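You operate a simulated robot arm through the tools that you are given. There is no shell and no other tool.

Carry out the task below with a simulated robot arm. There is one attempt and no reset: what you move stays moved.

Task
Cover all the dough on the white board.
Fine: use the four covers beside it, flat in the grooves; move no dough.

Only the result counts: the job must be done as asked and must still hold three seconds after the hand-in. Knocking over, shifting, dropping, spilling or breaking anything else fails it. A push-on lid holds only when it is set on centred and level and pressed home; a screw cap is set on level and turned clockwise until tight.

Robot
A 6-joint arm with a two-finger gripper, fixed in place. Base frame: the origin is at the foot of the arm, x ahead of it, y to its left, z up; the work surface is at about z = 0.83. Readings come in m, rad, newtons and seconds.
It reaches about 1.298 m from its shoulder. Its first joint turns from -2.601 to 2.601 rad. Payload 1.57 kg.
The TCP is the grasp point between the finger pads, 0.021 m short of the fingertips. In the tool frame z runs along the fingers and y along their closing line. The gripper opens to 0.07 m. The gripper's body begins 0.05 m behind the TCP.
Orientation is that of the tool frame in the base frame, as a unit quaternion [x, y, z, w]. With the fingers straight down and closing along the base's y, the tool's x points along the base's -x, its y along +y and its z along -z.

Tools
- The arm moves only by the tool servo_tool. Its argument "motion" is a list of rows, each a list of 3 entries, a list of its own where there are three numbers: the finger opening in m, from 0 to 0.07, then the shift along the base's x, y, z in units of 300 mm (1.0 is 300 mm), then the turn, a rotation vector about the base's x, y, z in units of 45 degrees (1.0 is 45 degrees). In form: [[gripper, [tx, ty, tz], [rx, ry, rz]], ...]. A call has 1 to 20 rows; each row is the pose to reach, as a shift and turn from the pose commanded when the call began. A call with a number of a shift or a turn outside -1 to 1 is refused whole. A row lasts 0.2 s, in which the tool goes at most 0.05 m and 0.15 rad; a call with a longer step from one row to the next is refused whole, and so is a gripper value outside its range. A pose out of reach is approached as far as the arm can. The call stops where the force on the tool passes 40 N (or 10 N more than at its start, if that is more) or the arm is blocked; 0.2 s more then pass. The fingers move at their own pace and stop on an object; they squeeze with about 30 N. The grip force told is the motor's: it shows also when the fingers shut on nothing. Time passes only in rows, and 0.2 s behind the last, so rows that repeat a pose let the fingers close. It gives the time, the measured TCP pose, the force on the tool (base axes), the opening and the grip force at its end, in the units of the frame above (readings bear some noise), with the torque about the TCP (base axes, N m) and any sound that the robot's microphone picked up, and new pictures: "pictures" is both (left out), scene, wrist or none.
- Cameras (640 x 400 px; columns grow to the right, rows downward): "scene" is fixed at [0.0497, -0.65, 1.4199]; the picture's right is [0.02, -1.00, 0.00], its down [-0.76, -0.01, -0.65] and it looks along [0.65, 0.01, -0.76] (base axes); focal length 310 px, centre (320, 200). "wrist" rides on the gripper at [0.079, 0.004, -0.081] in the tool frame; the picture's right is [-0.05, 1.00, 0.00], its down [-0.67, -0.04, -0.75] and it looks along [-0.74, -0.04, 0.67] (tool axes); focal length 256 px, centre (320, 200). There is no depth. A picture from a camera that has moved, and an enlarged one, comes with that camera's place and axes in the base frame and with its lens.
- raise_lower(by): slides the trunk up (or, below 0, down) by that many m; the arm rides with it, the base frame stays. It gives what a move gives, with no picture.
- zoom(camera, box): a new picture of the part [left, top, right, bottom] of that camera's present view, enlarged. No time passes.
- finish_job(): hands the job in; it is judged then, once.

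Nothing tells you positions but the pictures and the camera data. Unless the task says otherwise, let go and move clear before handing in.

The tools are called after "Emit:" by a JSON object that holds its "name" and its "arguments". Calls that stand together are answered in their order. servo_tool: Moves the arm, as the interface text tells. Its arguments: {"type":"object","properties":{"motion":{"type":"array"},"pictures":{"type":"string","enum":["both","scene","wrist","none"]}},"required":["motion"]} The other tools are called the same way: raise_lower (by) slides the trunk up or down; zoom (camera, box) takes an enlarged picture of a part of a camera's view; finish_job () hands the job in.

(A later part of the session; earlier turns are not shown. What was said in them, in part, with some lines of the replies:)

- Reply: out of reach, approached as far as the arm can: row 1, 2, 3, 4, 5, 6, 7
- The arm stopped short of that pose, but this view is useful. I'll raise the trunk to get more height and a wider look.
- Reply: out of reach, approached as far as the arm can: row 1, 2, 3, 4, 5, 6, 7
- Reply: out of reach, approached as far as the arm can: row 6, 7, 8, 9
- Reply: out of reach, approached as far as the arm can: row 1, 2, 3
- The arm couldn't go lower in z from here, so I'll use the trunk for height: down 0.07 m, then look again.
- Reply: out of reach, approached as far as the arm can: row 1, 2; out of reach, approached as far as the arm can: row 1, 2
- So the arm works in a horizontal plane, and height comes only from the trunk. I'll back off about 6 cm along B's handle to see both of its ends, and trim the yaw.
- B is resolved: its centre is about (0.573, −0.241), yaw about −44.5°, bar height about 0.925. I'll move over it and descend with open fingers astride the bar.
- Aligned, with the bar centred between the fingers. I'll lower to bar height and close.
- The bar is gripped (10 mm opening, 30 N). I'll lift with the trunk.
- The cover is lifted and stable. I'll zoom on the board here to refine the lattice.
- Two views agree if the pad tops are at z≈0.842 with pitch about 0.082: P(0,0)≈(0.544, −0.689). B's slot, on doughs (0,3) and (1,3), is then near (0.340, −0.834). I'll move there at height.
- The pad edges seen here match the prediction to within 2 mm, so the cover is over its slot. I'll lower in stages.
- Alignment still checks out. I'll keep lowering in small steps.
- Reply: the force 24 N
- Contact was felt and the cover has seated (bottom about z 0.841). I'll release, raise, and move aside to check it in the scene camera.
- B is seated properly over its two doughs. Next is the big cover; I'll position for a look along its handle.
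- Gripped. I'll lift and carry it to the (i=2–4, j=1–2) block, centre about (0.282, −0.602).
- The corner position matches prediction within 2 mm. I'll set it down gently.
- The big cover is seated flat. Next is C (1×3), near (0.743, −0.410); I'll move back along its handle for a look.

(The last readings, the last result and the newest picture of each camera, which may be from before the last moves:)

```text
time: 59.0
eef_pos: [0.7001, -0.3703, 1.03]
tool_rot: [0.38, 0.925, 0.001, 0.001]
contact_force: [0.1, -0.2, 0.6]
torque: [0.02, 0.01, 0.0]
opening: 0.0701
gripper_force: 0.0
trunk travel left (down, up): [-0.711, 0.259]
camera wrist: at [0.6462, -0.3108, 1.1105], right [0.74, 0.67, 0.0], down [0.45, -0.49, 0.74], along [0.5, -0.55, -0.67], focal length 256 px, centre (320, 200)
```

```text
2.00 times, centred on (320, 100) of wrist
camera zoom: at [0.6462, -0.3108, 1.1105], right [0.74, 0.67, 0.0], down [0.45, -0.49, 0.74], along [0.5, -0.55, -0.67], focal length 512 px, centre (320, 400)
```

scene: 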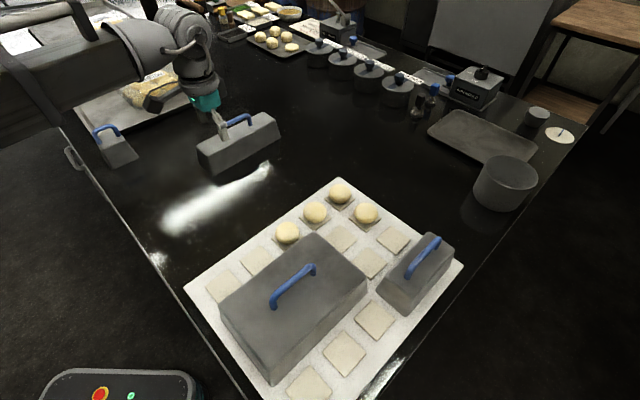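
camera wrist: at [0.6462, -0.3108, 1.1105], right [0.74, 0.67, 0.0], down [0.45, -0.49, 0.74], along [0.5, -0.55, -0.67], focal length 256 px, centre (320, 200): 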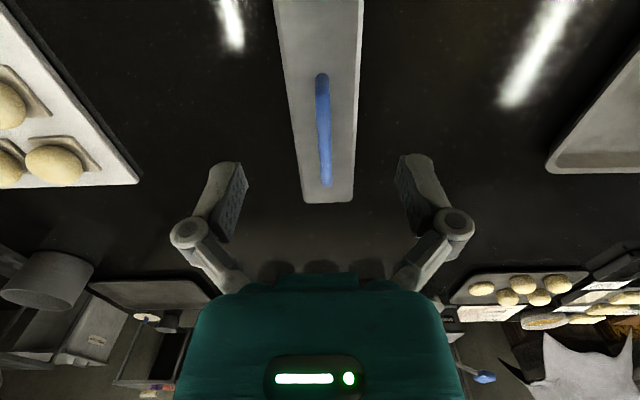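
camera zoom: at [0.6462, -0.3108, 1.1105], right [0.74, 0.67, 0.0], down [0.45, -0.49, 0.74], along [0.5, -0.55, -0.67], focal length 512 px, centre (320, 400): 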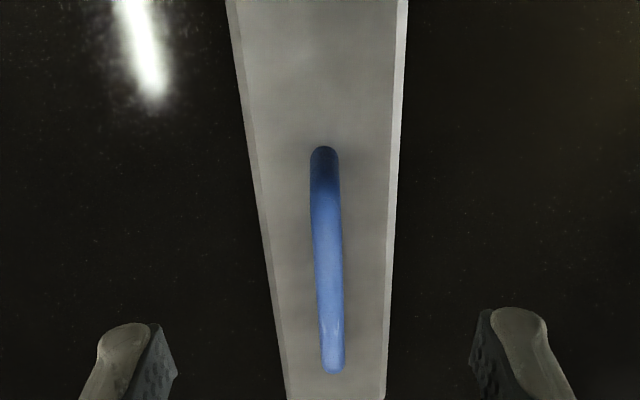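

Emit:
{"name": "servo_tool", "arguments": {"motion": [[0.07, [0.071, -0.068, 0], [0, 0, 0.003]], [0.07, [0.1423, -0.1367, 0], [0, 0, 0.006]], [0.07, [0.1423, -0.1367, 0], [0, 0, 0.006]]], "pictures": "none"}}

Emit:
{"name": "raise_lower", "arguments": {"by": -0.075}}

Emit:
{"name": "servo_tool", "arguments": {"motion": [[0.07, [0, 0, 0], [0, 0, 0]]]}}

Emit:
{"name": "zoom", "arguments": {"camera": "wrist", "box": [200, 0, 440, 240]}}

```text
time: 59.8
eef_pos: [0.7414, -0.4114, 1.0293]
tool_rot: [0.377, 0.926, 0.002, 0.001]
contact_force: [0.1, -1.5, -0.3]
torque: [0.0, 0.0, 0.02]
opening: 0.0701
gripper_force: 0.1
trunk travel left (down, up): [-0.711, 0.259]
```

```text
time: 60.9
eef_pos: [0.7408, -0.4112, 0.9551]
tool_rot: [0.377, 0.926, 0.0, 0.0]
contact_force: [0.1, 0.4, 0.7]
torque: [0.0, 0.03, 0.02]
opening: 0.07
gripper_force: 0.0
trunk travel left (down, up): [-0.636, 0.334]
```

```text
time: 61.3
eef_pos: [0.7416, -0.4115, 0.9552]
tool_rot: [0.377, 0.926, 0.001, 0.0]
contact_force: [-0.3, -0.3, -0.6]
torque: [-0.01, -0.01, 0.03]
opening: 0.07
gripper_force: 0.1
trunk travel left (down, up): [-0.636, 0.334]
camera wrist: at [0.6874, -0.3521, 1.0356], right [0.74, 0.68, 0.0], down [0.45, -0.49, 0.74], along [0.51, -0.55, -0.67], focal length 256 px, centre (320, 200)
```

scene: 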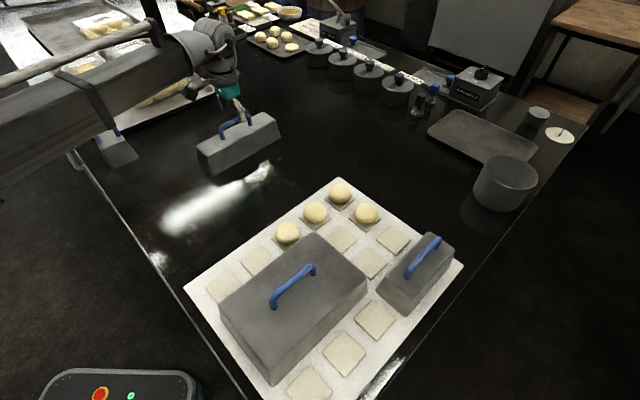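
wrist: 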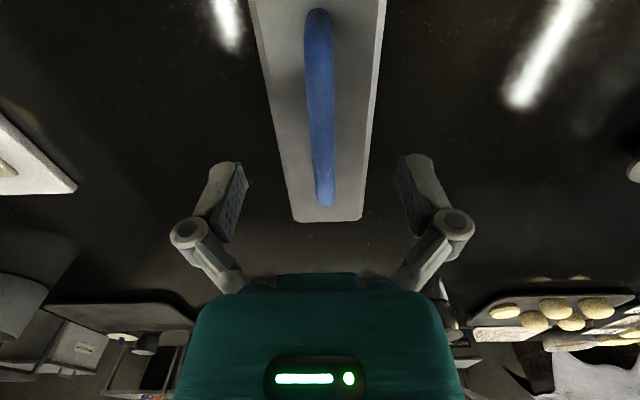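

```text
1.67 times, centred on (320, 120) of wrist
camera zoom: at [0.6874, -0.3521, 1.0356], right [0.74, 0.68, 0.0], down [0.45, -0.49, 0.74], along [0.51, -0.55, -0.67], focal length 427 px, centre (320, 333)
```

zoom: 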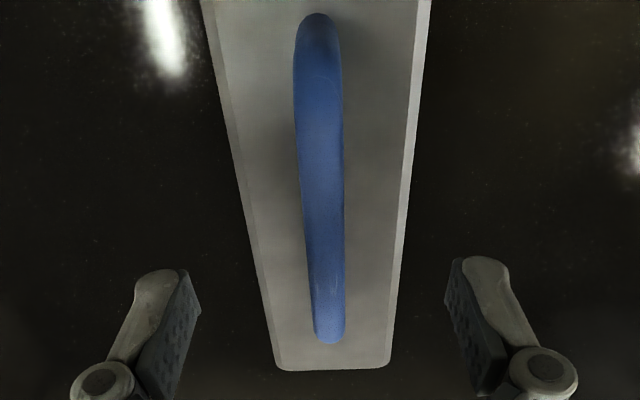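

Emit:
{"name": "raise_lower", "arguments": {"by": -0.035}}

Emit:
{"name": "servo_tool", "arguments": {"motion": [[0.05, [0, 0, 0], [0, 0, 0]], [0.03, [0, 0, 0], [0, 0, 0]], [0.0, [0, 0, 0], [0, 0, 0]], [0.0, [0, 0, 0], [0, 0, 0]], [0.0, [0, 0, 0], [0, 0, 0]], [0.0, [0, 0, 0], [0, 0, 0]]], "pictures": "none"}}

Emit:
{"name": "raise_lower", "arguments": {"by": 0.02}}

Emit:
{"name": "raise_lower", "arguments": {"by": 0.12}}

Emit:
{"name": "servo_tool", "arguments": {"motion": [[0.0, [0, 0, 0], [0, 0, 0]]]}}

```text
time: 62.1
eef_pos: [0.7412, -0.4121, 0.92]
tool_rot: [0.377, 0.926, 0.001, 0.0]
contact_force: [-0.2, -0.1, 0.1]
torque: [0.02, -0.01, 0.0]
opening: 0.0701
gripper_force: 0.1
trunk travel left (down, up): [-0.601, 0.369]
```

```text
time: 63.5
eef_pos: [0.7414, -0.411, 0.9209]
tool_rot: [0.377, 0.926, 0.0, 0.0]
contact_force: [-0.6, 0.2, -0.8]
torque: [-0.03, -0.02, -0.05]
opening: 0.01
gripper_force: 30.2
trunk travel left (down, up): [-0.601, 0.369]
```

```text
time: 64.2
eef_pos: [0.7423, -0.4115, 0.9397]
tool_rot: [0.377, 0.926, 0.001, 0.001]
contact_force: [-0.2, -0.1, -1.8]
torque: [0.02, -0.01, 0.0]
opening: 0.0099
gripper_force: 29.5
trunk travel left (down, up): [-0.621, 0.349]
```

```text
time: 65.7
eef_pos: [0.7421, -0.4118, 1.0587]
tool_rot: [0.377, 0.926, 0.001, 0.0]
contact_force: [-0.7, -0.2, -2.7]
torque: [-0.01, 0.0, 0.04]
opening: 0.0102
gripper_force: 29.9
trunk travel left (down, up): [-0.741, 0.229]
```

```text
time: 66.1
eef_pos: [0.7419, -0.4108, 1.059]
tool_rot: [0.377, 0.926, 0.001, 0.001]
contact_force: [-0.4, -0.1, -1.8]
torque: [-0.02, 0.03, -0.01]
opening: 0.0098
gripper_force: 30.0
trunk travel left (down, up): [-0.741, 0.229]
camera wrist: at [0.6876, -0.3522, 1.1404], right [0.74, 0.68, 0.0], down [0.45, -0.49, 0.74], along [0.51, -0.55, -0.67], focal length 256 px, centre (320, 200)
```

scene: 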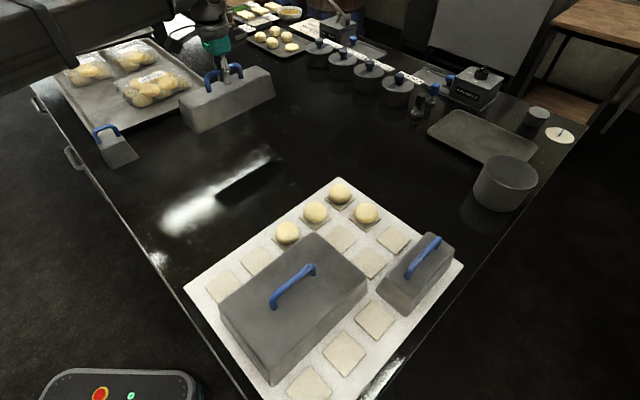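
wrist: 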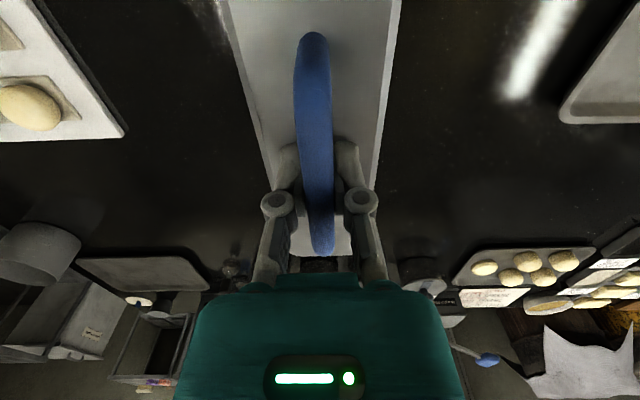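

Emit:
{"name": "servo_tool", "arguments": {"motion": [[0.0, [-0.107, -0.0915, 0], [0, 0, 0]], [0.0, [-0.213, -0.183, 0], [0, 0, -0.003]], [0.0, [-0.32, -0.2745, 0], [0, 0, -0.006]], [0.0, [-0.4265, -0.366, 0], [0, 0, -0.009]], [0.0, [-0.533, -0.4575, 0], [0, 0, -0.012]], [0.0, [-0.64, -0.549, 0], [0, 0, -0.015]], [0.0, [-0.7464, -0.6405, 0], [0, 0, -0.018]], [0.0, [-0.853, -0.732, 0], [0, 0, -0.018]], [0.0, [-0.853, -0.732, 0], [0, 0, -0.018]]], "pictures": "none"}}

Emit:
{"name": "raise_lower", "arguments": {"by": -0.05}}

Emit:
{"name": "servo_tool", "arguments": {"motion": [[0.0, [0, 0, 0], [0, 0, 0]]]}}

Emit:
{"name": "zoom", "arguments": {"camera": "wrist", "box": [0, 0, 320, 200]}}

Emit:
{"name": "zoom", "arguments": {"camera": "wrist", "box": [320, 0, 640, 200]}}

Emit:
{"name": "zoom", "arguments": {"camera": "scene", "box": [230, 150, 410, 270]}}

```text
time: 68.1
eef_pos: [0.4849, -0.6319, 1.0601]
tool_rot: [0.383, 0.924, 0.001, 0.0]
contact_force: [-0.5, -0.1, -0.7]
torque: [0.03, -0.02, 0.0]
opening: 0.0096
gripper_force: 30.3
trunk travel left (down, up): [-0.741, 0.229]
```

```text
time: 69.0
eef_pos: [0.4861, -0.631, 1.009]
tool_rot: [0.383, 0.924, 0.001, 0.0]
contact_force: [0.2, 0.9, -2.3]
torque: [-0.04, 0.0, 0.02]
opening: 0.0097
gripper_force: 30.3
trunk travel left (down, up): [-0.691, 0.279]
```

```text
time: 69.4
eef_pos: [0.4856, -0.6311, 1.0092]
tool_rot: [0.384, 0.923, 0.001, 0.001]
contact_force: [-0.8, 0.0, -2.0]
torque: [0.0, 0.01, 0.02]
opening: 0.0098
gripper_force: 30.1
trunk travel left (down, up): [-0.691, 0.279]
camera wrist: at [0.4326, -0.5714, 1.0905], right [0.74, 0.67, 0.0], down [0.44, -0.5, 0.74], along [0.5, -0.55, -0.67], focal length 256 px, centre (320, 200)
```

scene: 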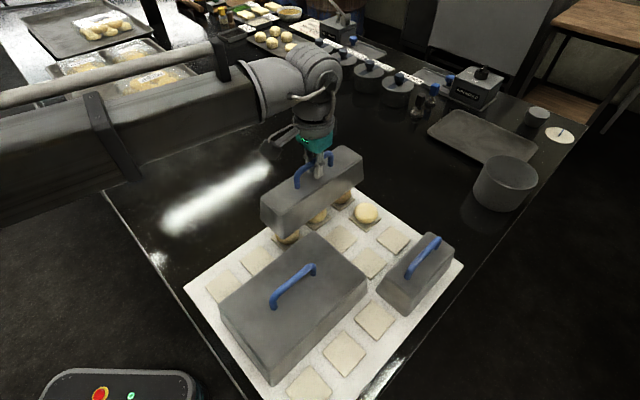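
wrist: 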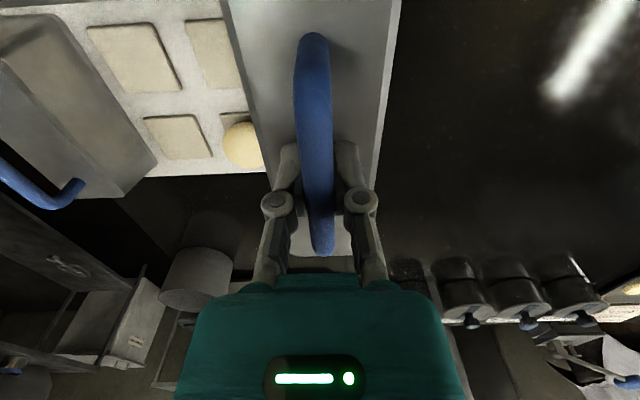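

```text
2.00 times, centred on (160, 100) of wrist
camera zoom: at [0.4326, -0.5714, 1.0905], right [0.74, 0.67, 0.0], down [0.44, -0.5, 0.74], along [0.5, -0.55, -0.67], focal length 512 px, centre (640, 400)
```

zoom: 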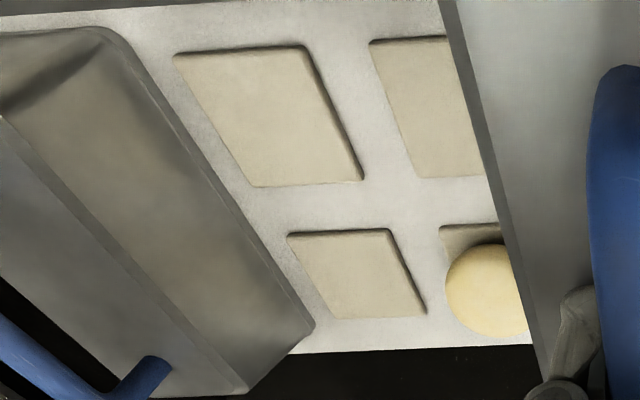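

```text
2.00 times, centred on (480, 100) of wrist
camera zoom: at [0.4326, -0.5714, 1.0905], right [0.74, 0.67, 0.0], down [0.44, -0.5, 0.74], along [0.5, -0.55, -0.67], focal length 512 px, centre (0, 400)
```

zoom: 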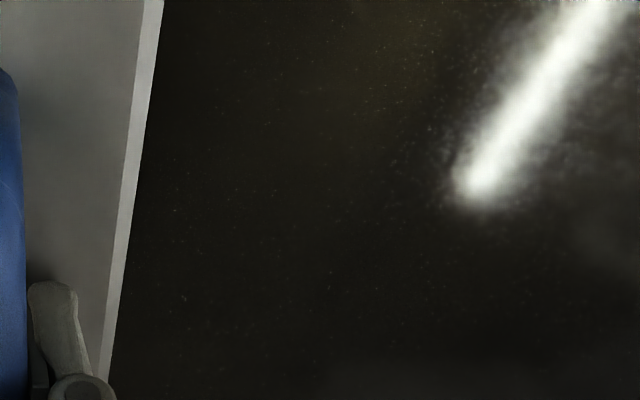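

```text
3.33 times, centred on (320, 210) of scene
camera zoom: at [0.0497, -0.65, 1.4199], right [0.02, -1.0, 0.0], down [-0.76, -0.01, -0.65], along [0.65, 0.01, -0.76], focal length 1032 px, centre (320, 167)
```

zoom: 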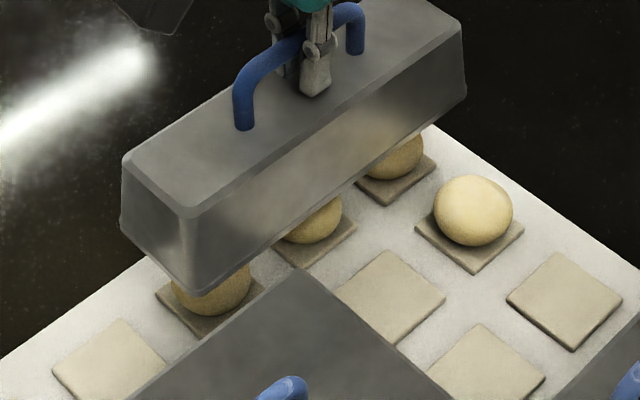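

The pad corners match the prediction to a pixel or two. I'll lower C.

Emit:
{"name": "raise_lower", "arguments": {"by": -0.055}}

Emit:
{"name": "servo_tool", "arguments": {"motion": [[0.0, [0, 0, 0], [0, 0, 0]]], "pictures": "wrist"}}

Emit:
{"name": "zoom", "arguments": {"camera": "scene", "box": [230, 170, 410, 290]}}

Emit:
{"name": "zoom", "arguments": {"camera": "wrist", "box": [0, 0, 320, 200]}}

```text
time: 70.3
eef_pos: [0.4857, -0.6326, 0.9548]
tool_rot: [0.384, 0.923, 0.001, 0.001]
contact_force: [0.2, -0.4, -2.3]
torque: [-0.02, 0.02, -0.01]
opening: 0.0098
gripper_force: 29.8
trunk travel left (down, up): [-0.636, 0.334]
```

```text
time: 70.8
eef_pos: [0.4857, -0.6315, 0.9554]
tool_rot: [0.383, 0.924, 0.001, 0.0]
contact_force: [0.6, -0.2, -1.9]
torque: [0.02, -0.01, -0.01]
opening: 0.0099
gripper_force: 29.3
trunk travel left (down, up): [-0.636, 0.334]
camera wrist: at [0.4326, -0.5714, 1.0355], right [0.74, 0.67, 0.0], down [0.44, -0.5, 0.74], along [0.5, -0.55, -0.67], focal length 256 px, centre (320, 200)
```

wrist: 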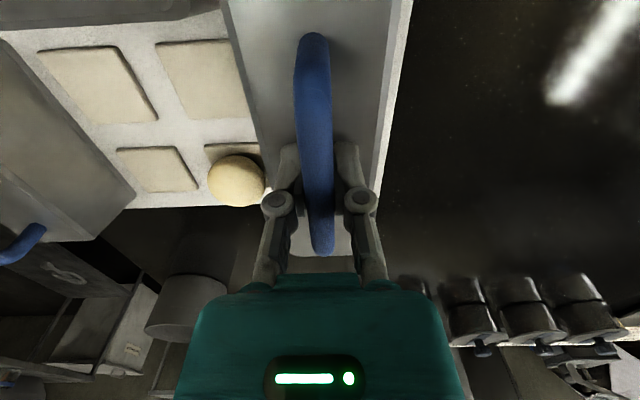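

```text
3.33 times, centred on (320, 230) of scene
camera zoom: at [0.0497, -0.65, 1.4199], right [0.02, -1.0, 0.0], down [-0.76, -0.01, -0.65], along [0.65, 0.01, -0.76], focal length 1032 px, centre (320, 100)
```

zoom: 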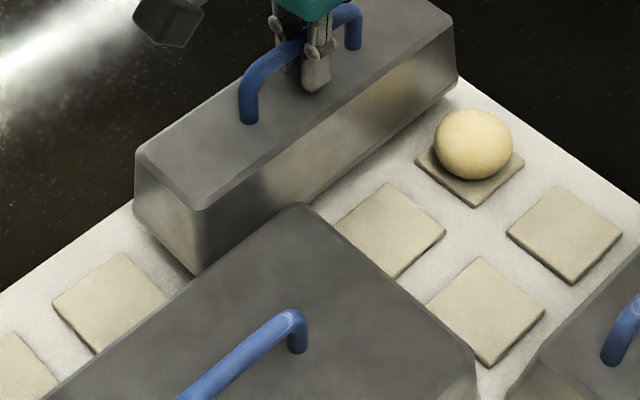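

```text
2.00 times, centred on (160, 100) of wrist
camera zoom: at [0.4326, -0.5714, 1.0355], right [0.74, 0.67, 0.0], down [0.44, -0.5, 0.74], along [0.5, -0.55, -0.67], focal length 512 px, centre (640, 400)
```

zoom: 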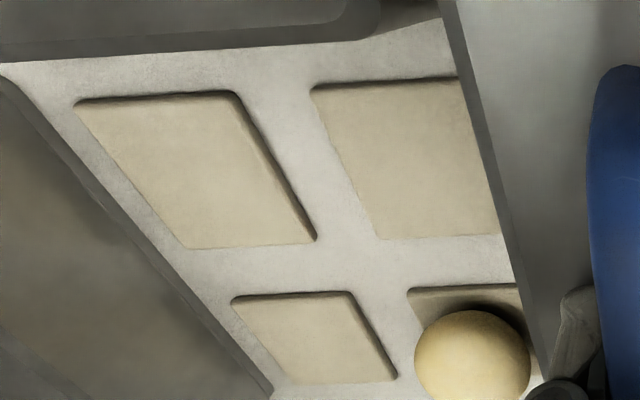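

Emit:
{"name": "raise_lower", "arguments": {"by": -0.02}}

Emit:
{"name": "raise_lower", "arguments": {"by": -0.003}}

Emit:
{"name": "raise_lower", "arguments": {"by": -0.002}}

```text
time: 71.4
eef_pos: [0.4863, -0.6313, 0.9357]
tool_rot: [0.384, 0.923, 0.0, 0.001]
contact_force: [0.0, 0.3, -2.2]
torque: [-0.01, -0.01, -0.01]
opening: 0.0101
gripper_force: 30.2
trunk travel left (down, up): [-0.616, 0.354]
```

```text
time: 71.9
eef_pos: [0.4859, -0.6315, 0.9327]
tool_rot: [0.384, 0.923, 0.001, 0.0]
contact_force: [0.2, 0.3, -1.6]
torque: [-0.02, 0.03, 0.01]
opening: 0.0097
gripper_force: 30.5
trunk travel left (down, up): [-0.613, 0.357]
```

```text
time: 72.5
eef_pos: [0.4857, -0.6321, 0.9295]
tool_rot: [0.383, 0.924, 0.001, 0.0]
contact_force: [1.2, -0.5, 0.2]
torque: [-0.22, -0.21, -0.01]
opening: 0.0124
gripper_force: 29.9
trunk travel left (down, up): [-0.611, 0.359]
```

Contact reached at the same level as the others. I'll release, raise and inspect.

Emit:
{"name": "servo_tool", "arguments": {"motion": [[0.02, [0, 0, 0], [0, 0, 0]], [0.04, [0, 0, 0], [0, 0, 0]], [0.06, [0, 0, 0], [0, 0, 0]], [0.06, [0, 0, 0], [0, 0, 0]]], "pictures": "none"}}

Emit:
{"name": "raise_lower", "arguments": {"by": 0.1}}

Emit:
{"name": "servo_tool", "arguments": {"motion": [[0.07, [0.06, 0.14, 0], [0, 0, 0]], [0.07, [0.12, 0.28, 0], [0, 0, 0]], [0.07, [0.18, 0.42, 0], [0, 0, 0]], [0.07, [0.24, 0.56, 0], [0, 0, 0]], [0.07, [0.3, 0.7, 0], [0, 0, 0]], [0.07, [0.36, 0.84, 0], [0, 0, 0]], [0.07, [0.42, 0.98, 0], [0, 0, 0]], [0.07, [0.42, 0.98, 0], [0, 0, 0]]]}}

Emit:
{"name": "zoom", "arguments": {"camera": "scene", "box": [180, 150, 480, 350]}}

Emit:
{"name": "zoom", "arguments": {"camera": "scene", "box": [80, 110, 160, 190]}}

```text
time: 73.5
eef_pos: [0.4855, -0.6318, 0.9303]
tool_rot: [0.383, 0.924, 0.001, 0.0]
contact_force: [0.0, 0.3, 0.1]
torque: [-0.02, 0.0, 0.0]
opening: 0.0598
gripper_force: 0.1
trunk travel left (down, up): [-0.611, 0.359]
```

```text
time: 74.8
eef_pos: [0.4862, -0.6324, 1.0303]
tool_rot: [0.383, 0.924, 0.0, 0.0]
contact_force: [0.4, -1.1, 0.1]
torque: [-0.03, 0.0, -0.03]
opening: 0.06
gripper_force: 0.1
trunk travel left (down, up): [-0.711, 0.259]
```

```text
time: 76.6
eef_pos: [0.6114, -0.3374, 1.0299]
tool_rot: [0.384, 0.924, 0.0, 0.0]
contact_force: [1.1, -0.4, 0.0]
torque: [-0.02, -0.02, 0.01]
opening: 0.0699
gripper_force: 0.0
trunk travel left (down, up): [-0.711, 0.259]
camera wrist: at [0.5592, -0.2769, 1.1106], right [0.74, 0.67, 0.0], down [0.44, -0.5, 0.74], along [0.5, -0.55, -0.67], focal length 256 px, centre (320, 200)
```

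scene: 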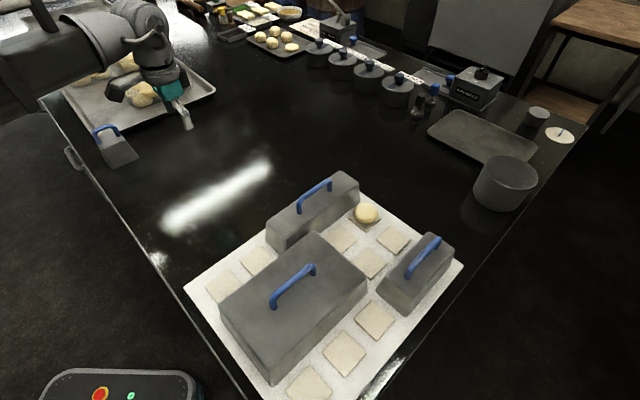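
wrist: 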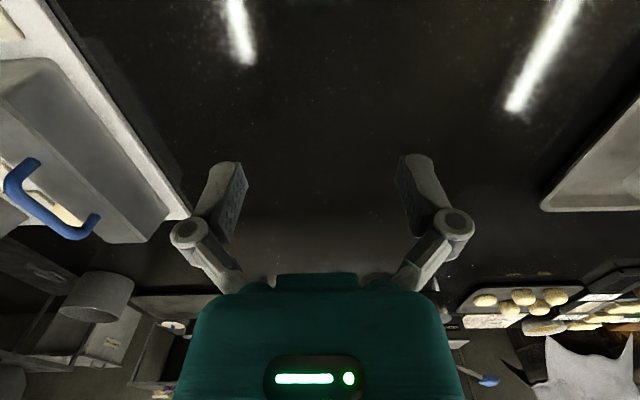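

```text
2.00 times, centred on (330, 250) of scene
camera zoom: at [0.0497, -0.65, 1.4199], right [0.02, -1.0, 0.0], down [-0.76, -0.01, -0.65], along [0.65, 0.01, -0.76], focal length 620 px, centre (300, 100)
```

zoom: 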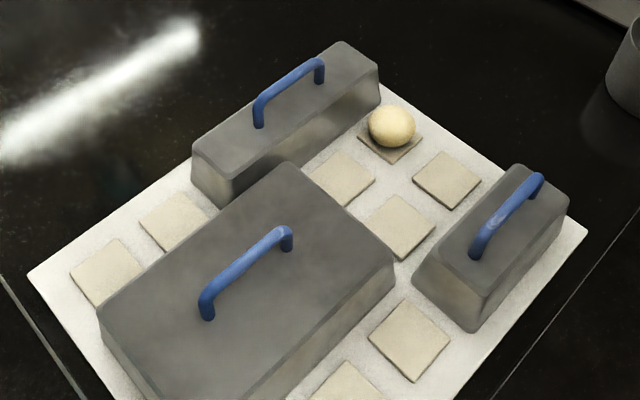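

```text
5.00 times, centred on (120, 150) of scene
camera zoom: at [0.0497, -0.65, 1.4199], right [0.02, -1.0, 0.0], down [-0.76, -0.01, -0.65], along [0.65, 0.01, -0.76], focal length 1549 px, centre (1320, 450)
```

zoom: 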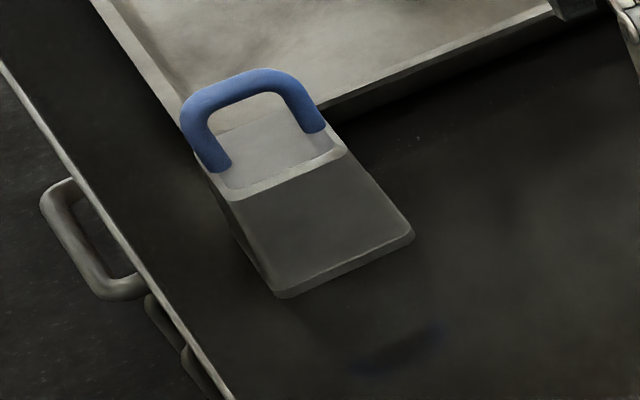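

C is seated. The last cover is A (1×1), near (0.707, −0.069) with yaw about −49.5°; I'll move behind its handle for a look.

Emit:
{"name": "servo_tool", "arguments": {"motion": [[0.07, [0.024, 0.13, 0], [0, 0, -0.012]], [0.07, [0.047, 0.26, 0], [0, 0, -0.024]], [0.07, [0.07, 0.39, 0], [0, 0, -0.036]], [0.07, [0.094, 0.52, 0], [0, 0, -0.048]], [0.07, [0.117, 0.65, 0], [0, 0, -0.06]], [0.07, [0.14, 0.78, 0], [0, 0, -0.072]], [0.07, [0.164, 0.91, 0], [0, 0, -0.084]], [0.07, [0.189, 1.0, 0], [0, 0, -0.096]], [0.07, [0.189, 1.0, 0], [0, 0, -0.096]]]}}

Emit:
{"name": "zoom", "arguments": {"camera": "wrist", "box": [160, 0, 480, 200]}}

```text
time: 78.6
eef_pos: [0.6688, -0.0374, 1.0301]
tool_rot: [0.418, 0.908, 0.001, 0.0]
contact_force: [-0.8, 0.8, 0.1]
torque: [0.01, 0.02, -0.03]
opening: 0.0702
gripper_force: 0.1
trunk travel left (down, up): [-0.711, 0.259]
camera wrist: at [0.6198, 0.027, 1.1106], right [0.79, 0.61, 0.0], down [0.41, -0.53, 0.74], along [0.45, -0.59, -0.67], focal length 256 px, centre (320, 200)
```

scene: 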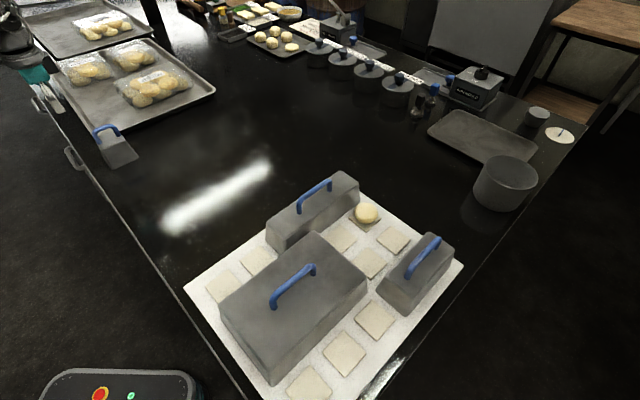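
wrist: 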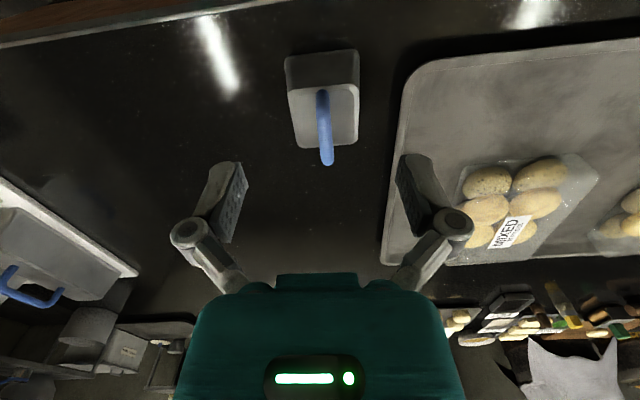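

```text
2.00 times, centred on (320, 100) of wrist
camera zoom: at [0.6198, 0.027, 1.1106], right [0.79, 0.61, 0.0], down [0.41, -0.53, 0.74], along [0.45, -0.59, -0.67], focal length 512 px, centre (320, 400)
```

zoom: 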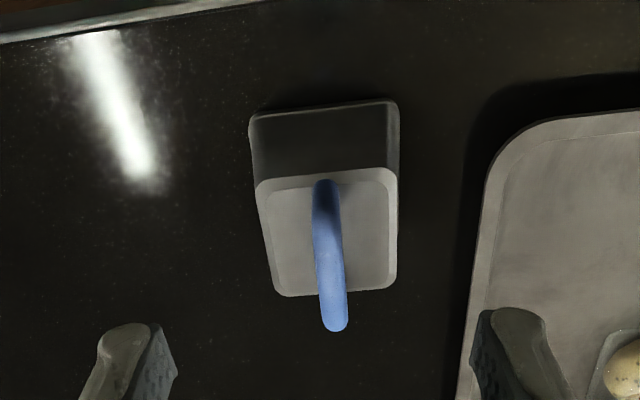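

Emit:
{"name": "servo_tool", "arguments": {"motion": [[0.06, [0.057, -0.065, 0], [0, 0, 0.02]], [0.06, [0.1143, -0.1303, 0], [0, 0, 0.042]], [0.06, [0.1143, -0.1303, 0], [0, 0, 0.042]]], "pictures": "none"}}

Emit:
{"name": "raise_lower", "arguments": {"by": -0.075}}

Emit:
{"name": "servo_tool", "arguments": {"motion": [[0.06, [0, 0, 0], [0, 0, 0]]]}}

Emit:
{"name": "zoom", "arguments": {"camera": "wrist", "box": [200, 0, 440, 240]}}

```text
time: 79.4
eef_pos: [0.7023, -0.0765, 1.0309]
tool_rot: [0.403, 0.915, 0.0, 0.0]
contact_force: [-0.3, 0.4, 0.1]
torque: [-0.04, 0.01, 0.04]
opening: 0.06
gripper_force: 0.0
trunk travel left (down, up): [-0.711, 0.259]
```

```text
time: 80.5
eef_pos: [0.7028, -0.0759, 0.9547]
tool_rot: [0.403, 0.915, 0.001, 0.0]
contact_force: [-0.7, 0.4, -0.3]
torque: [0.01, 0.02, -0.02]
opening: 0.0599
gripper_force: 0.0
trunk travel left (down, up): [-0.636, 0.334]
```

```text
time: 80.9
eef_pos: [0.7033, -0.0764, 0.955]
tool_rot: [0.402, 0.915, 0.0, 0.0]
contact_force: [0.2, 1.3, -0.6]
torque: [-0.02, 0.01, 0.01]
opening: 0.06
gripper_force: 0.1
trunk travel left (down, up): [-0.636, 0.334]
camera wrist: at [0.6523, -0.014, 1.0356], right [0.77, 0.64, 0.0], down [0.42, -0.52, 0.74], along [0.47, -0.57, -0.67], focal length 256 px, centre (320, 200)
```

scene: 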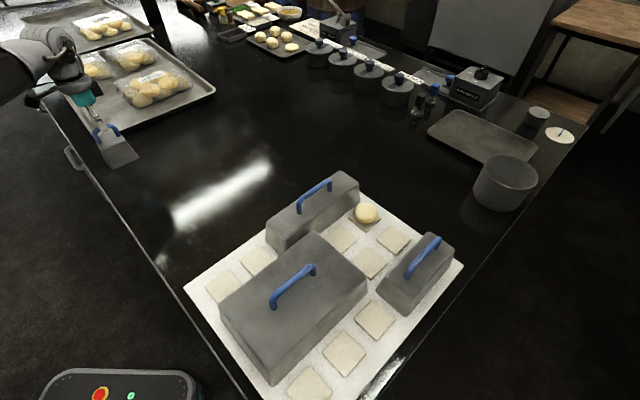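
wrist: 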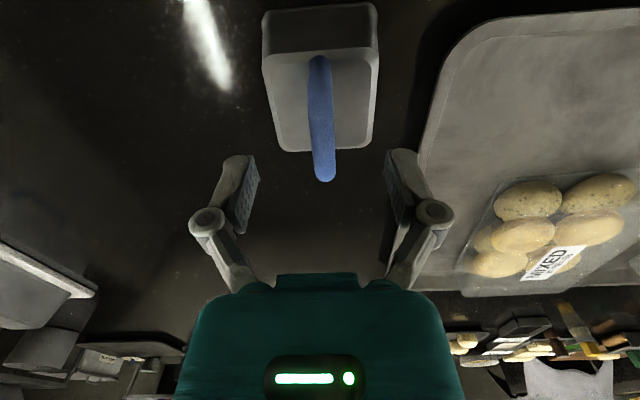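

```text
1.67 times, centred on (320, 120) of wrist
camera zoom: at [0.6523, -0.014, 1.0356], right [0.77, 0.64, 0.0], down [0.42, -0.52, 0.74], along [0.47, -0.57, -0.67], focal length 427 px, centre (320, 333)
```

zoom: 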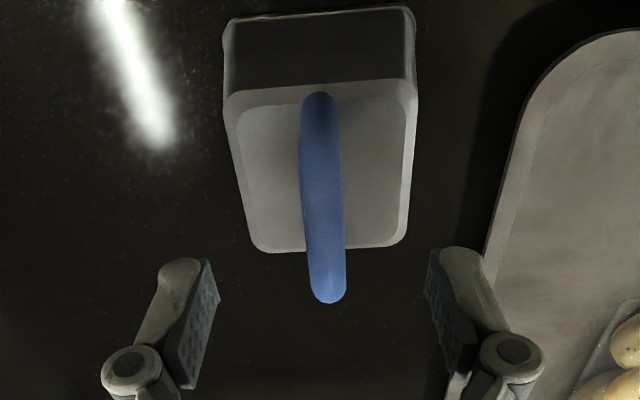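

Well aligned. I'll grip A.

Emit:
{"name": "raise_lower", "arguments": {"by": -0.035}}

Emit:
{"name": "servo_tool", "arguments": {"motion": [[0.05, [0, 0, 0], [0, 0, 0]], [0.03, [0, 0, 0], [0, 0, 0]], [0.0, [0, 0, 0], [0, 0, 0]], [0.0, [0, 0, 0], [0, 0, 0]], [0.0, [0, 0, 0], [0, 0, 0]], [0.0, [0, 0, 0], [0, 0, 0]]], "pictures": "none"}}

Emit:
{"name": "raise_lower", "arguments": {"by": 0.02}}

Emit:
{"name": "raise_lower", "arguments": {"by": 0.13}}

Emit:
{"name": "servo_tool", "arguments": {"motion": [[0.0, [0, 0, 0], [0, 0, 0]]]}}

```text
time: 81.7
eef_pos: [0.7024, -0.076, 0.9192]
tool_rot: [0.402, 0.915, 0.0, 0.001]
contact_force: [-0.8, 0.1, -0.5]
torque: [0.02, -0.01, -0.02]
opening: 0.0599
gripper_force: 0.0
trunk travel left (down, up): [-0.601, 0.369]
```

```text
time: 83.1
eef_pos: [0.7042, -0.0767, 0.9194]
tool_rot: [0.403, 0.915, 0.001, 0.001]
contact_force: [0.5, -0.6, -0.2]
torque: [0.01, 0.0, 0.01]
opening: 0.0097
gripper_force: 29.9
trunk travel left (down, up): [-0.601, 0.369]
```

```text
time: 83.8
eef_pos: [0.7026, -0.0754, 0.9394]
tool_rot: [0.403, 0.915, 0.001, 0.0]
contact_force: [0.1, -0.7, -0.9]
torque: [-0.01, -0.01, 0.01]
opening: 0.0098
gripper_force: 30.5
trunk travel left (down, up): [-0.621, 0.349]
```

```text
time: 85.3
eef_pos: [0.7027, -0.0765, 1.0703]
tool_rot: [0.402, 0.916, 0.001, 0.0]
contact_force: [0.2, -0.7, -1.5]
torque: [-0.01, 0.0, 0.0]
opening: 0.0099
gripper_force: 29.7
trunk travel left (down, up): [-0.751, 0.219]
```

```text
time: 85.8
eef_pos: [0.7028, -0.0767, 1.0695]
tool_rot: [0.403, 0.915, 0.001, 0.0]
contact_force: [-1.0, 0.1, -1.3]
torque: [0.0, 0.0, 0.01]
opening: 0.0096
gripper_force: 30.3
trunk travel left (down, up): [-0.751, 0.219]
camera wrist: at [0.6524, -0.014, 1.1505], right [0.77, 0.64, 0.0], down [0.42, -0.52, 0.74], along [0.47, -0.57, -0.67], focal length 256 px, centre (320, 200)
```

scene: 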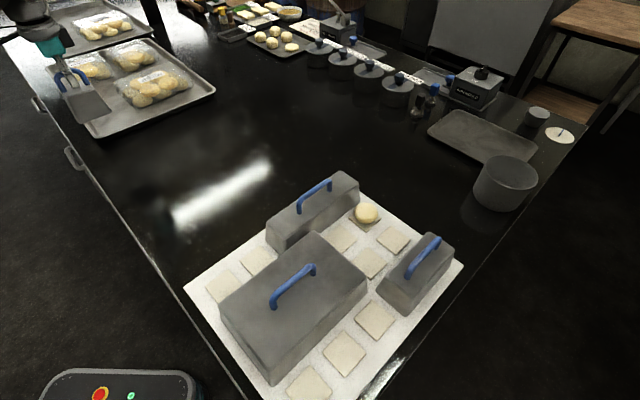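
wrist: 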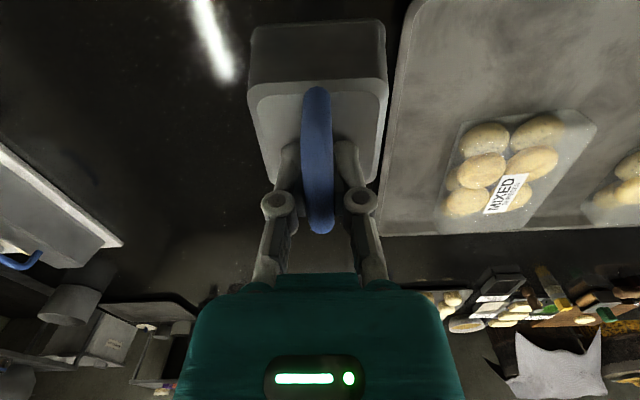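

Emit:
{"name": "servo_tool", "arguments": {"motion": [[0.0, [-0.022, -0.12, 0], [0, 0, 0.006]], [0.0, [-0.044, -0.24, 0], [0, 0, 0.012]], [0.0, [-0.066, -0.36, 0], [0, 0, 0.018]], [0.0, [-0.088, -0.48, 0], [0, 0, 0.024]], [0.0, [-0.11, -0.6, 0], [0, 0, 0.03]], [0.0, [-0.132, -0.72, 0], [0, 0, 0.036]], [0.0, [-0.154, -0.84, 0], [0, 0, 0.042]], [0.0, [-0.177, -0.95, 0], [0, 0, 0.053]], [0.0, [-0.177, -0.95, 0], [0, 0, 0.053]]], "pictures": "none"}}

Emit:
{"name": "servo_tool", "arguments": {"motion": [[0.0, [-0.012, -0.12, 0], [0, 0, 0]], [0.0, [-0.025, -0.24, 0], [0, 0, 0]], [0.0, [-0.037, -0.36, 0], [0, 0, 0]], [0.0, [-0.05, -0.48, 0], [0, 0, 0]], [0.0, [-0.062, -0.6, 0], [0, 0, 0]], [0.0, [-0.075, -0.72, 0], [0, 0, 0]], [0.0, [-0.087, -0.84, 0], [0, 0, 0]], [0.0, [-0.1, -0.95, 0], [0, 0, 0]], [0.0, [-0.1, -0.95, 0], [0, 0, 0]]]}}

```text
time: 87.8
eef_pos: [0.6492, -0.3627, 1.07]
tool_rot: [0.383, 0.924, 0.001, 0.001]
contact_force: [-1.1, 1.4, -1.8]
torque: [0.02, 0.01, 0.01]
opening: 0.0097
gripper_force: 30.0
trunk travel left (down, up): [-0.751, 0.219]
```

```text
time: 89.8
eef_pos: [0.62, -0.647, 1.0691]
tool_rot: [0.383, 0.924, 0.001, 0.0]
contact_force: [0.4, -0.7, -1.9]
torque: [-0.01, -0.01, -0.03]
opening: 0.0096
gripper_force: 30.1
trunk travel left (down, up): [-0.751, 0.219]
camera wrist: at [0.5662, -0.5865, 1.1505], right [0.74, 0.67, 0.0], down [0.44, -0.5, 0.74], along [0.5, -0.55, -0.67], focal length 256 px, centre (320, 200)
```

scene: 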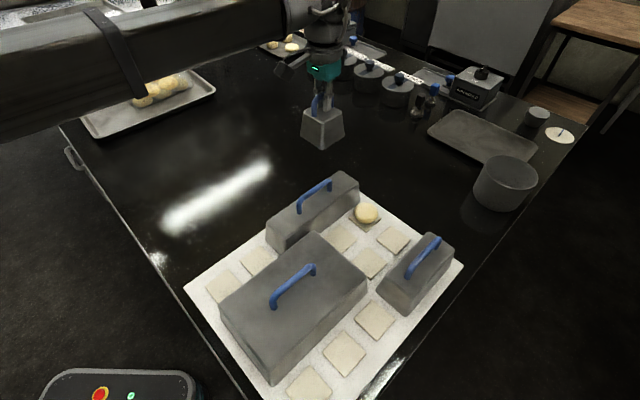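
wrist: 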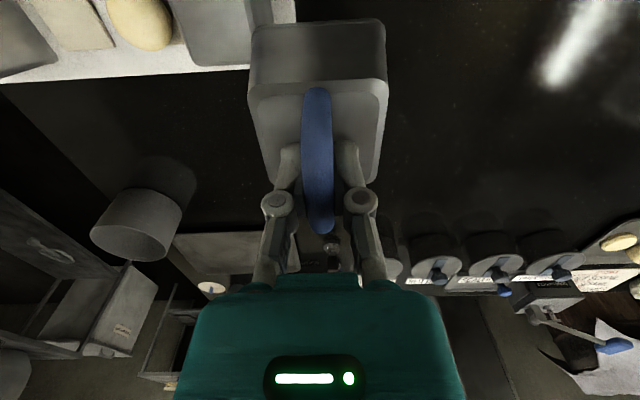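

Emit:
{"name": "servo_tool", "arguments": {"motion": [[0.0, [-0.112, -0.083, 0], [0, 0, 0]], [0.0, [-0.224, -0.167, 0], [0, 0, 0]], [0.0, [-0.336, -0.25, 0], [0, 0, 0]], [0.0, [-0.447, -0.335, 0], [0, 0, 0]], [0.0, [-0.447, -0.335, 0], [0, 0, 0]]], "pictures": "none"}}

Emit:
{"name": "raise_lower", "arguments": {"by": -0.05}}

Emit:
{"name": "servo_tool", "arguments": {"motion": [[0.0, [0, 0, 0], [0, 0, 0]]]}}

Emit:
{"name": "zoom", "arguments": {"camera": "wrist", "box": [80, 0, 480, 240]}}

Emit:
{"name": "zoom", "arguments": {"camera": "scene", "box": [280, 150, 460, 270]}}

```text
time: 91.0
eef_pos: [0.4858, -0.7471, 1.069]
tool_rot: [0.383, 0.924, 0.002, 0.0]
contact_force: [-0.2, -0.2, -1.8]
torque: [-0.03, -0.02, -0.01]
opening: 0.0099
gripper_force: 29.5
trunk travel left (down, up): [-0.751, 0.219]
```

```text
time: 91.9
eef_pos: [0.4855, -0.7463, 1.0188]
tool_rot: [0.384, 0.924, 0.001, 0.0]
contact_force: [0.6, -0.1, -0.6]
torque: [0.0, 0.01, 0.01]
opening: 0.0097
gripper_force: 29.8
trunk travel left (down, up): [-0.701, 0.269]
```

```text
time: 92.3
eef_pos: [0.4862, -0.7478, 1.0196]
tool_rot: [0.384, 0.923, 0.001, 0.0]
contact_force: [-0.5, 0.4, -0.8]
torque: [0.01, 0.02, -0.01]
opening: 0.0096
gripper_force: 29.4
trunk travel left (down, up): [-0.701, 0.269]
camera wrist: at [0.4326, -0.6869, 1.1006], right [0.75, 0.67, 0.0], down [0.44, -0.5, 0.74], along [0.5, -0.55, -0.67], focal length 256 px, centre (320, 200)
```

scene: 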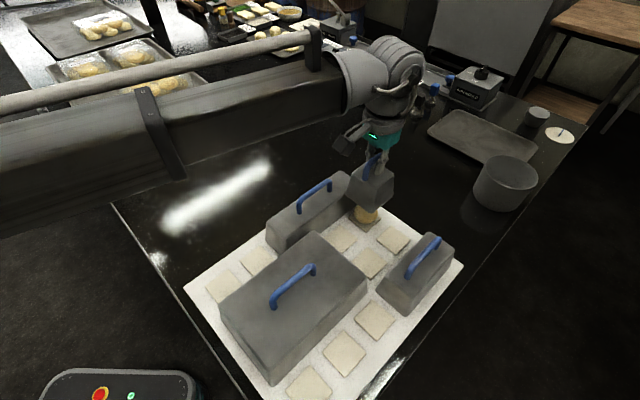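
wrist: 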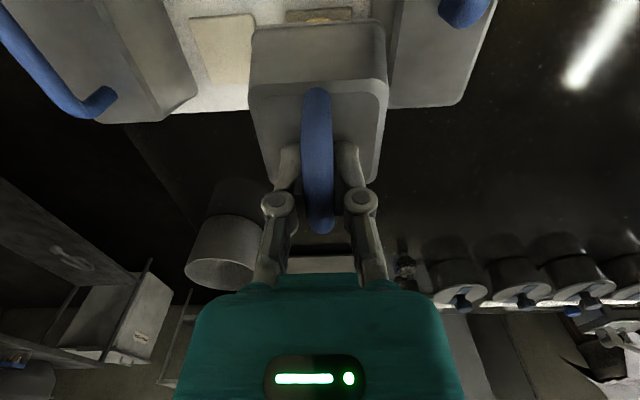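

```text
1.60 times, centred on (280, 120) of wrist
camera zoom: at [0.4326, -0.6869, 1.1006], right [0.75, 0.67, 0.0], down [0.44, -0.5, 0.74], along [0.5, -0.55, -0.67], focal length 410 px, centre (384, 328)
```

zoom: 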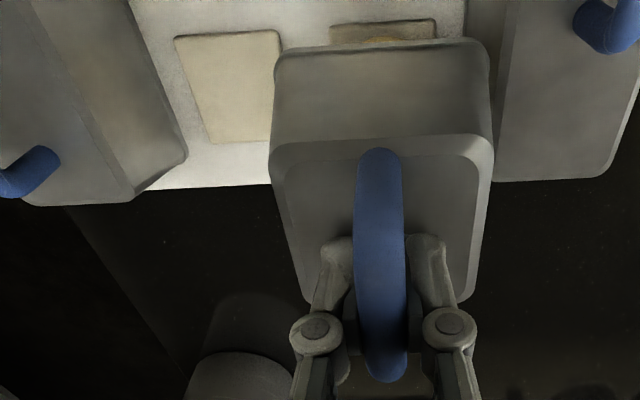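

```text
3.33 times, centred on (370, 210) of scene
camera zoom: at [0.0497, -0.65, 1.4199], right [0.02, -1.0, 0.0], down [-0.76, -0.01, -0.65], along [0.65, 0.01, -0.76], focal length 1032 px, centre (153, 167)
```

zoom: 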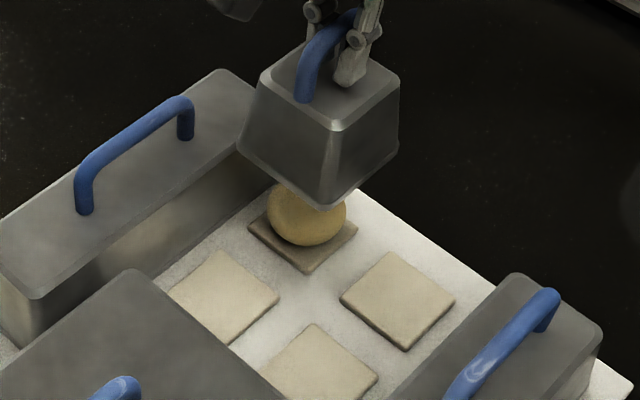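

Aligned with its pad, with about 8 mm clearance to C. I'll lower in stages.

Emit:
{"name": "raise_lower", "arguments": {"by": -0.065}}

Emit:
{"name": "servo_tool", "arguments": {"motion": [[0.0, [0, 0, 0], [0, 0, 0]]], "pictures": "wrist"}}

Emit:
{"name": "zoom", "arguments": {"camera": "wrist", "box": [80, 0, 480, 240]}}

Emit:
{"name": "zoom", "arguments": {"camera": "scene", "box": [280, 160, 460, 280]}}

```text
time: 93.3
eef_pos: [0.4861, -0.746, 0.9551]
tool_rot: [0.383, 0.924, 0.001, 0.0]
contact_force: [0.4, 0.1, -1.4]
torque: [-0.01, 0.0, 0.02]
opening: 0.0098
gripper_force: 30.0
trunk travel left (down, up): [-0.636, 0.334]
```

```text
time: 93.7
eef_pos: [0.4865, -0.7467, 0.955]
tool_rot: [0.384, 0.923, 0.001, 0.0]
contact_force: [0.3, -0.5, -0.4]
torque: [0.0, -0.03, 0.0]
opening: 0.0099
gripper_force: 30.0
trunk travel left (down, up): [-0.636, 0.334]
camera wrist: at [0.4325, -0.6869, 1.0356], right [0.75, 0.67, 0.0], down [0.44, -0.5, 0.74], along [0.5, -0.55, -0.67], focal length 256 px, centre (320, 200)
```

wrist: 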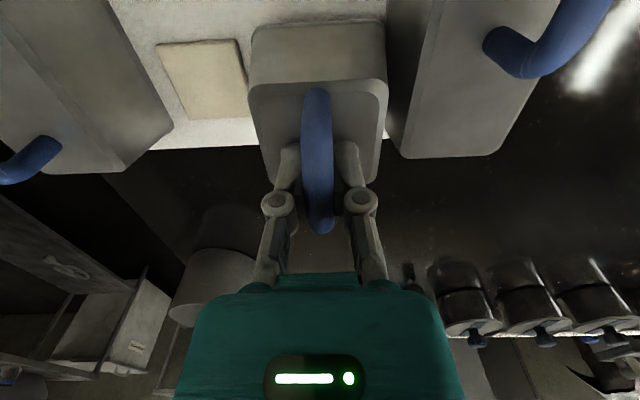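

```text
1.60 times, centred on (280, 120) of wrist
camera zoom: at [0.4325, -0.6869, 1.0356], right [0.75, 0.67, 0.0], down [0.44, -0.5, 0.74], along [0.5, -0.55, -0.67], focal length 410 px, centre (384, 328)
```

zoom: 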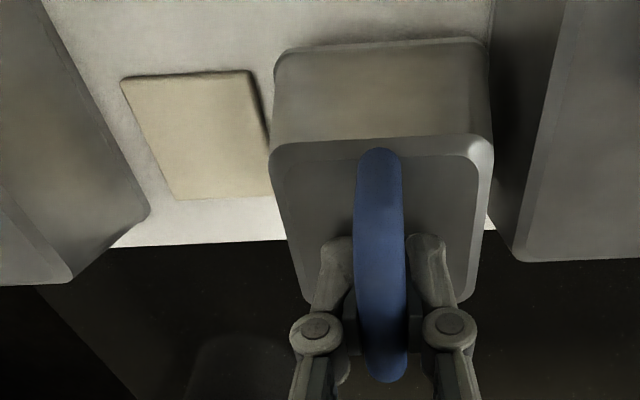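

```text
3.33 times, centred on (370, 220) of scene
camera zoom: at [0.0497, -0.65, 1.4199], right [0.02, -1.0, 0.0], down [-0.76, -0.01, -0.65], along [0.65, 0.01, -0.76], focal length 1032 px, centre (153, 133)
```

zoom: 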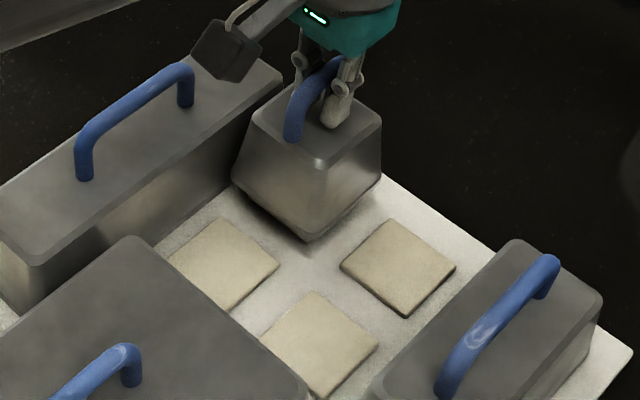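

Emit:
{"name": "raise_lower", "arguments": {"by": -0.02}}

Emit:
{"name": "raise_lower", "arguments": {"by": -0.003}}

Emit:
{"name": "raise_lower", "arguments": {"by": -0.002}}

```text
time: 94.4
eef_pos: [0.4861, -0.7476, 0.9353]
tool_rot: [0.383, 0.924, 0.001, 0.0]
contact_force: [0.0, -1.0, -1.2]
torque: [0.01, 0.02, 0.01]
opening: 0.0099
gripper_force: 29.7
trunk travel left (down, up): [-0.616, 0.354]
```

```text
time: 94.9
eef_pos: [0.4858, -0.7472, 0.9314]
tool_rot: [0.383, 0.924, 0.001, 0.0]
contact_force: [0.2, 0.1, -2.1]
torque: [0.03, 0.01, -0.01]
opening: 0.0095
gripper_force: 29.7
trunk travel left (down, up): [-0.613, 0.357]
```

```text
time: 95.4
eef_pos: [0.4849, -0.7467, 0.9307]
tool_rot: [0.383, 0.924, 0.002, 0.0]
contact_force: [1.2, 0.0, 2.4]
torque: [0.02, 0.06, 0.01]
opening: 0.0115
gripper_force: 30.1
trunk travel left (down, up): [-0.611, 0.359]
```

Emit:
{"name": "servo_tool", "arguments": {"motion": [[0.02, [0, 0, 0], [0, 0, 0]], [0.04, [0, 0, 0], [0, 0, 0]], [0.05, [0, 0, 0], [0, 0, 0]], [0.05, [0, 0, 0], [0, 0, 0]]], "pictures": "none"}}

Emit:
{"name": "raise_lower", "arguments": {"by": 0.12}}

Emit:
{"name": "servo_tool", "arguments": {"motion": [[0.05, [0.1, 0.1, 0], [0, 0, 0]], [0.05, [0.2, 0.2, 0], [0, 0, 0]], [0.05, [0.3, 0.3, 0], [0, 0, 0]], [0.05, [0.4, 0.4, 0], [0, 0, 0]], [0.05, [0.4, 0.5, 0], [0, 0, 0]], [0.05, [0.4, 0.6, 0], [0, 0, 0]], [0.05, [0.4, 0.7, 0], [0, 0, 0]], [0.05, [0.4, 0.8, 0], [0, 0, 0]], [0.05, [0.4, 0.8, 0], [0, 0, 0]]]}}

Emit:
{"name": "zoom", "arguments": {"camera": "scene", "box": [180, 150, 480, 350]}}

Emit:
{"name": "zoom", "arguments": {"camera": "scene", "box": [280, 160, 430, 260]}}

Emit:
{"name": "zoom", "arguments": {"camera": "scene", "box": [180, 250, 400, 400]}}

```text
time: 96.4
eef_pos: [0.486, -0.7471, 0.9292]
tool_rot: [0.384, 0.923, 0.001, 0.0]
contact_force: [0.3, 0.7, 0.4]
torque: [0.0, 0.01, -0.03]
opening: 0.05
gripper_force: 0.0
trunk travel left (down, up): [-0.611, 0.359]
```

```text
time: 97.9
eef_pos: [0.4862, -0.7465, 1.0499]
tool_rot: [0.383, 0.924, 0.001, 0.0]
contact_force: [-0.5, -0.4, 0.1]
torque: [0.01, 0.0, 0.0]
opening: 0.0502
gripper_force: 0.1
trunk travel left (down, up): [-0.731, 0.239]
```

```text
time: 99.9
eef_pos: [0.6058, -0.5067, 1.0502]
tool_rot: [0.383, 0.924, 0.0, 0.0]
contact_force: [-0.3, 1.1, -1.1]
torque: [0.02, -0.01, 0.0]
opening: 0.05
gripper_force: 0.0
trunk travel left (down, up): [-0.731, 0.239]
camera wrist: at [0.553, -0.4463, 1.1306], right [0.75, 0.67, 0.0], down [0.44, -0.5, 0.74], along [0.5, -0.55, -0.67], focal length 256 px, centre (320, 200)
```

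scene: 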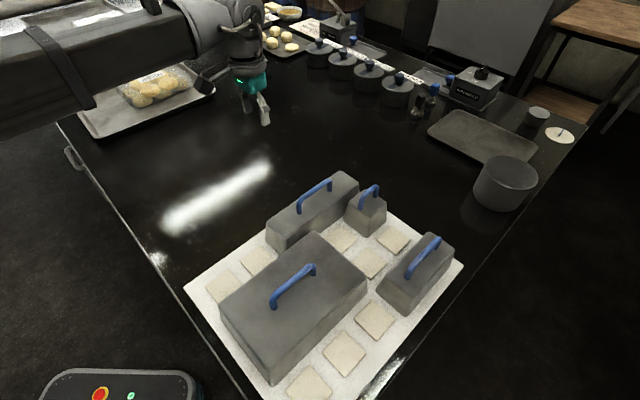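
wrist: 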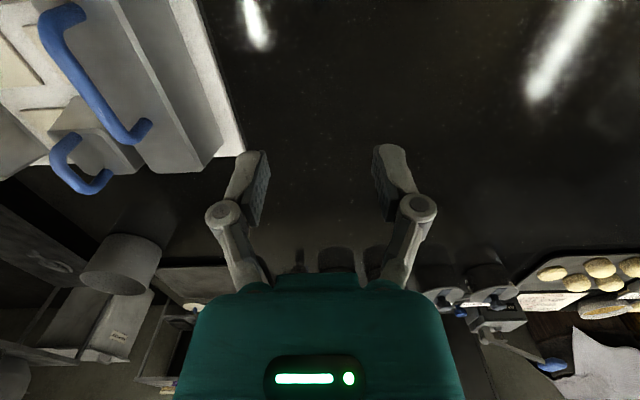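

```text
2.00 times, centred on (330, 250) of scene
camera zoom: at [0.0497, -0.65, 1.4199], right [0.02, -1.0, 0.0], down [-0.76, -0.01, -0.65], along [0.65, 0.01, -0.76], focal length 620 px, centre (300, 100)
```

zoom: 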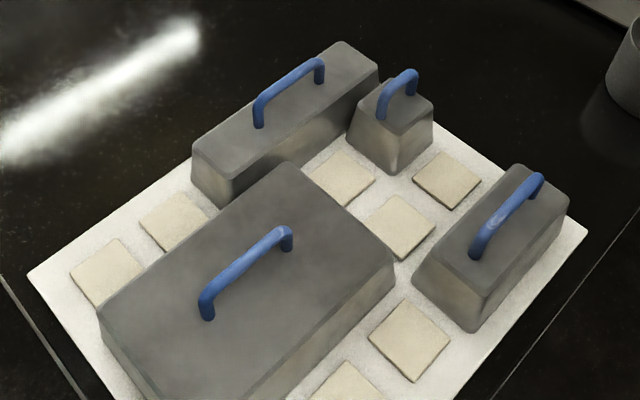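

```text
4.00 times, centred on (355, 210) of scene
camera zoom: at [0.0497, -0.65, 1.4199], right [0.02, -1.0, 0.0], down [-0.76, -0.01, -0.65], along [0.65, 0.01, -0.76], focal length 1239 px, centre (180, 160)
```

zoom: 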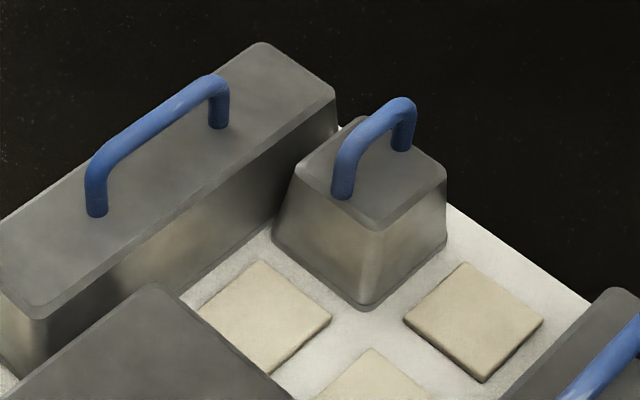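

```text
2.67 times, centred on (290, 325) of scene
camera zoom: at [0.0497, -0.65, 1.4199], right [0.02, -1.0, 0.0], down [-0.76, -0.01, -0.65], along [0.65, 0.01, -0.76], focal length 826 px, centre (400, -133)
```

zoom: 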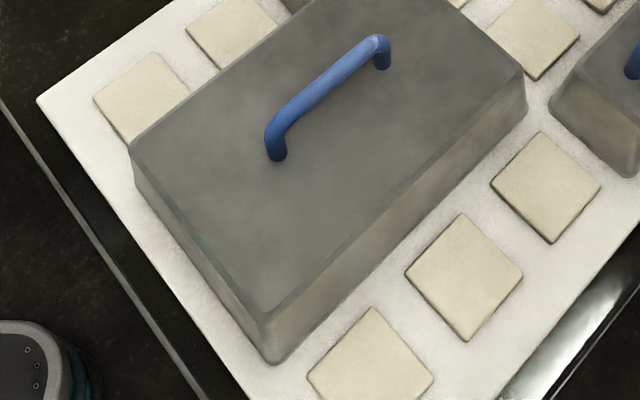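

All 11 doughs are covered, and the four covers sit flat in the grooves with small gaps between them. The gripper is empty and clear, so I'm handing in.

Emit:
{"name": "finish_job", "arguments": {}}

```text
The job is handed in.
```

All 11 doughs are covered by the four covers, and I've handed the job in; I haven't been told how it was judged.

- **Big 2×3 cover:** over the five doughs in the block nearest the front corner of the board.
- **1×3 cover:** over the row of three doughs along the back-left edge.
- **1×2 cover:** over the two doughs on the right.
- **1×1 cover:** over the single dough next to the 1×3 cover.

All four covers came to rest at about the same height. In the final pictures they look flat in the grooves, with small gaps between neighbours. I saw no dough, tray or other item shift. The gripper had let go and moved clear before I handed in.
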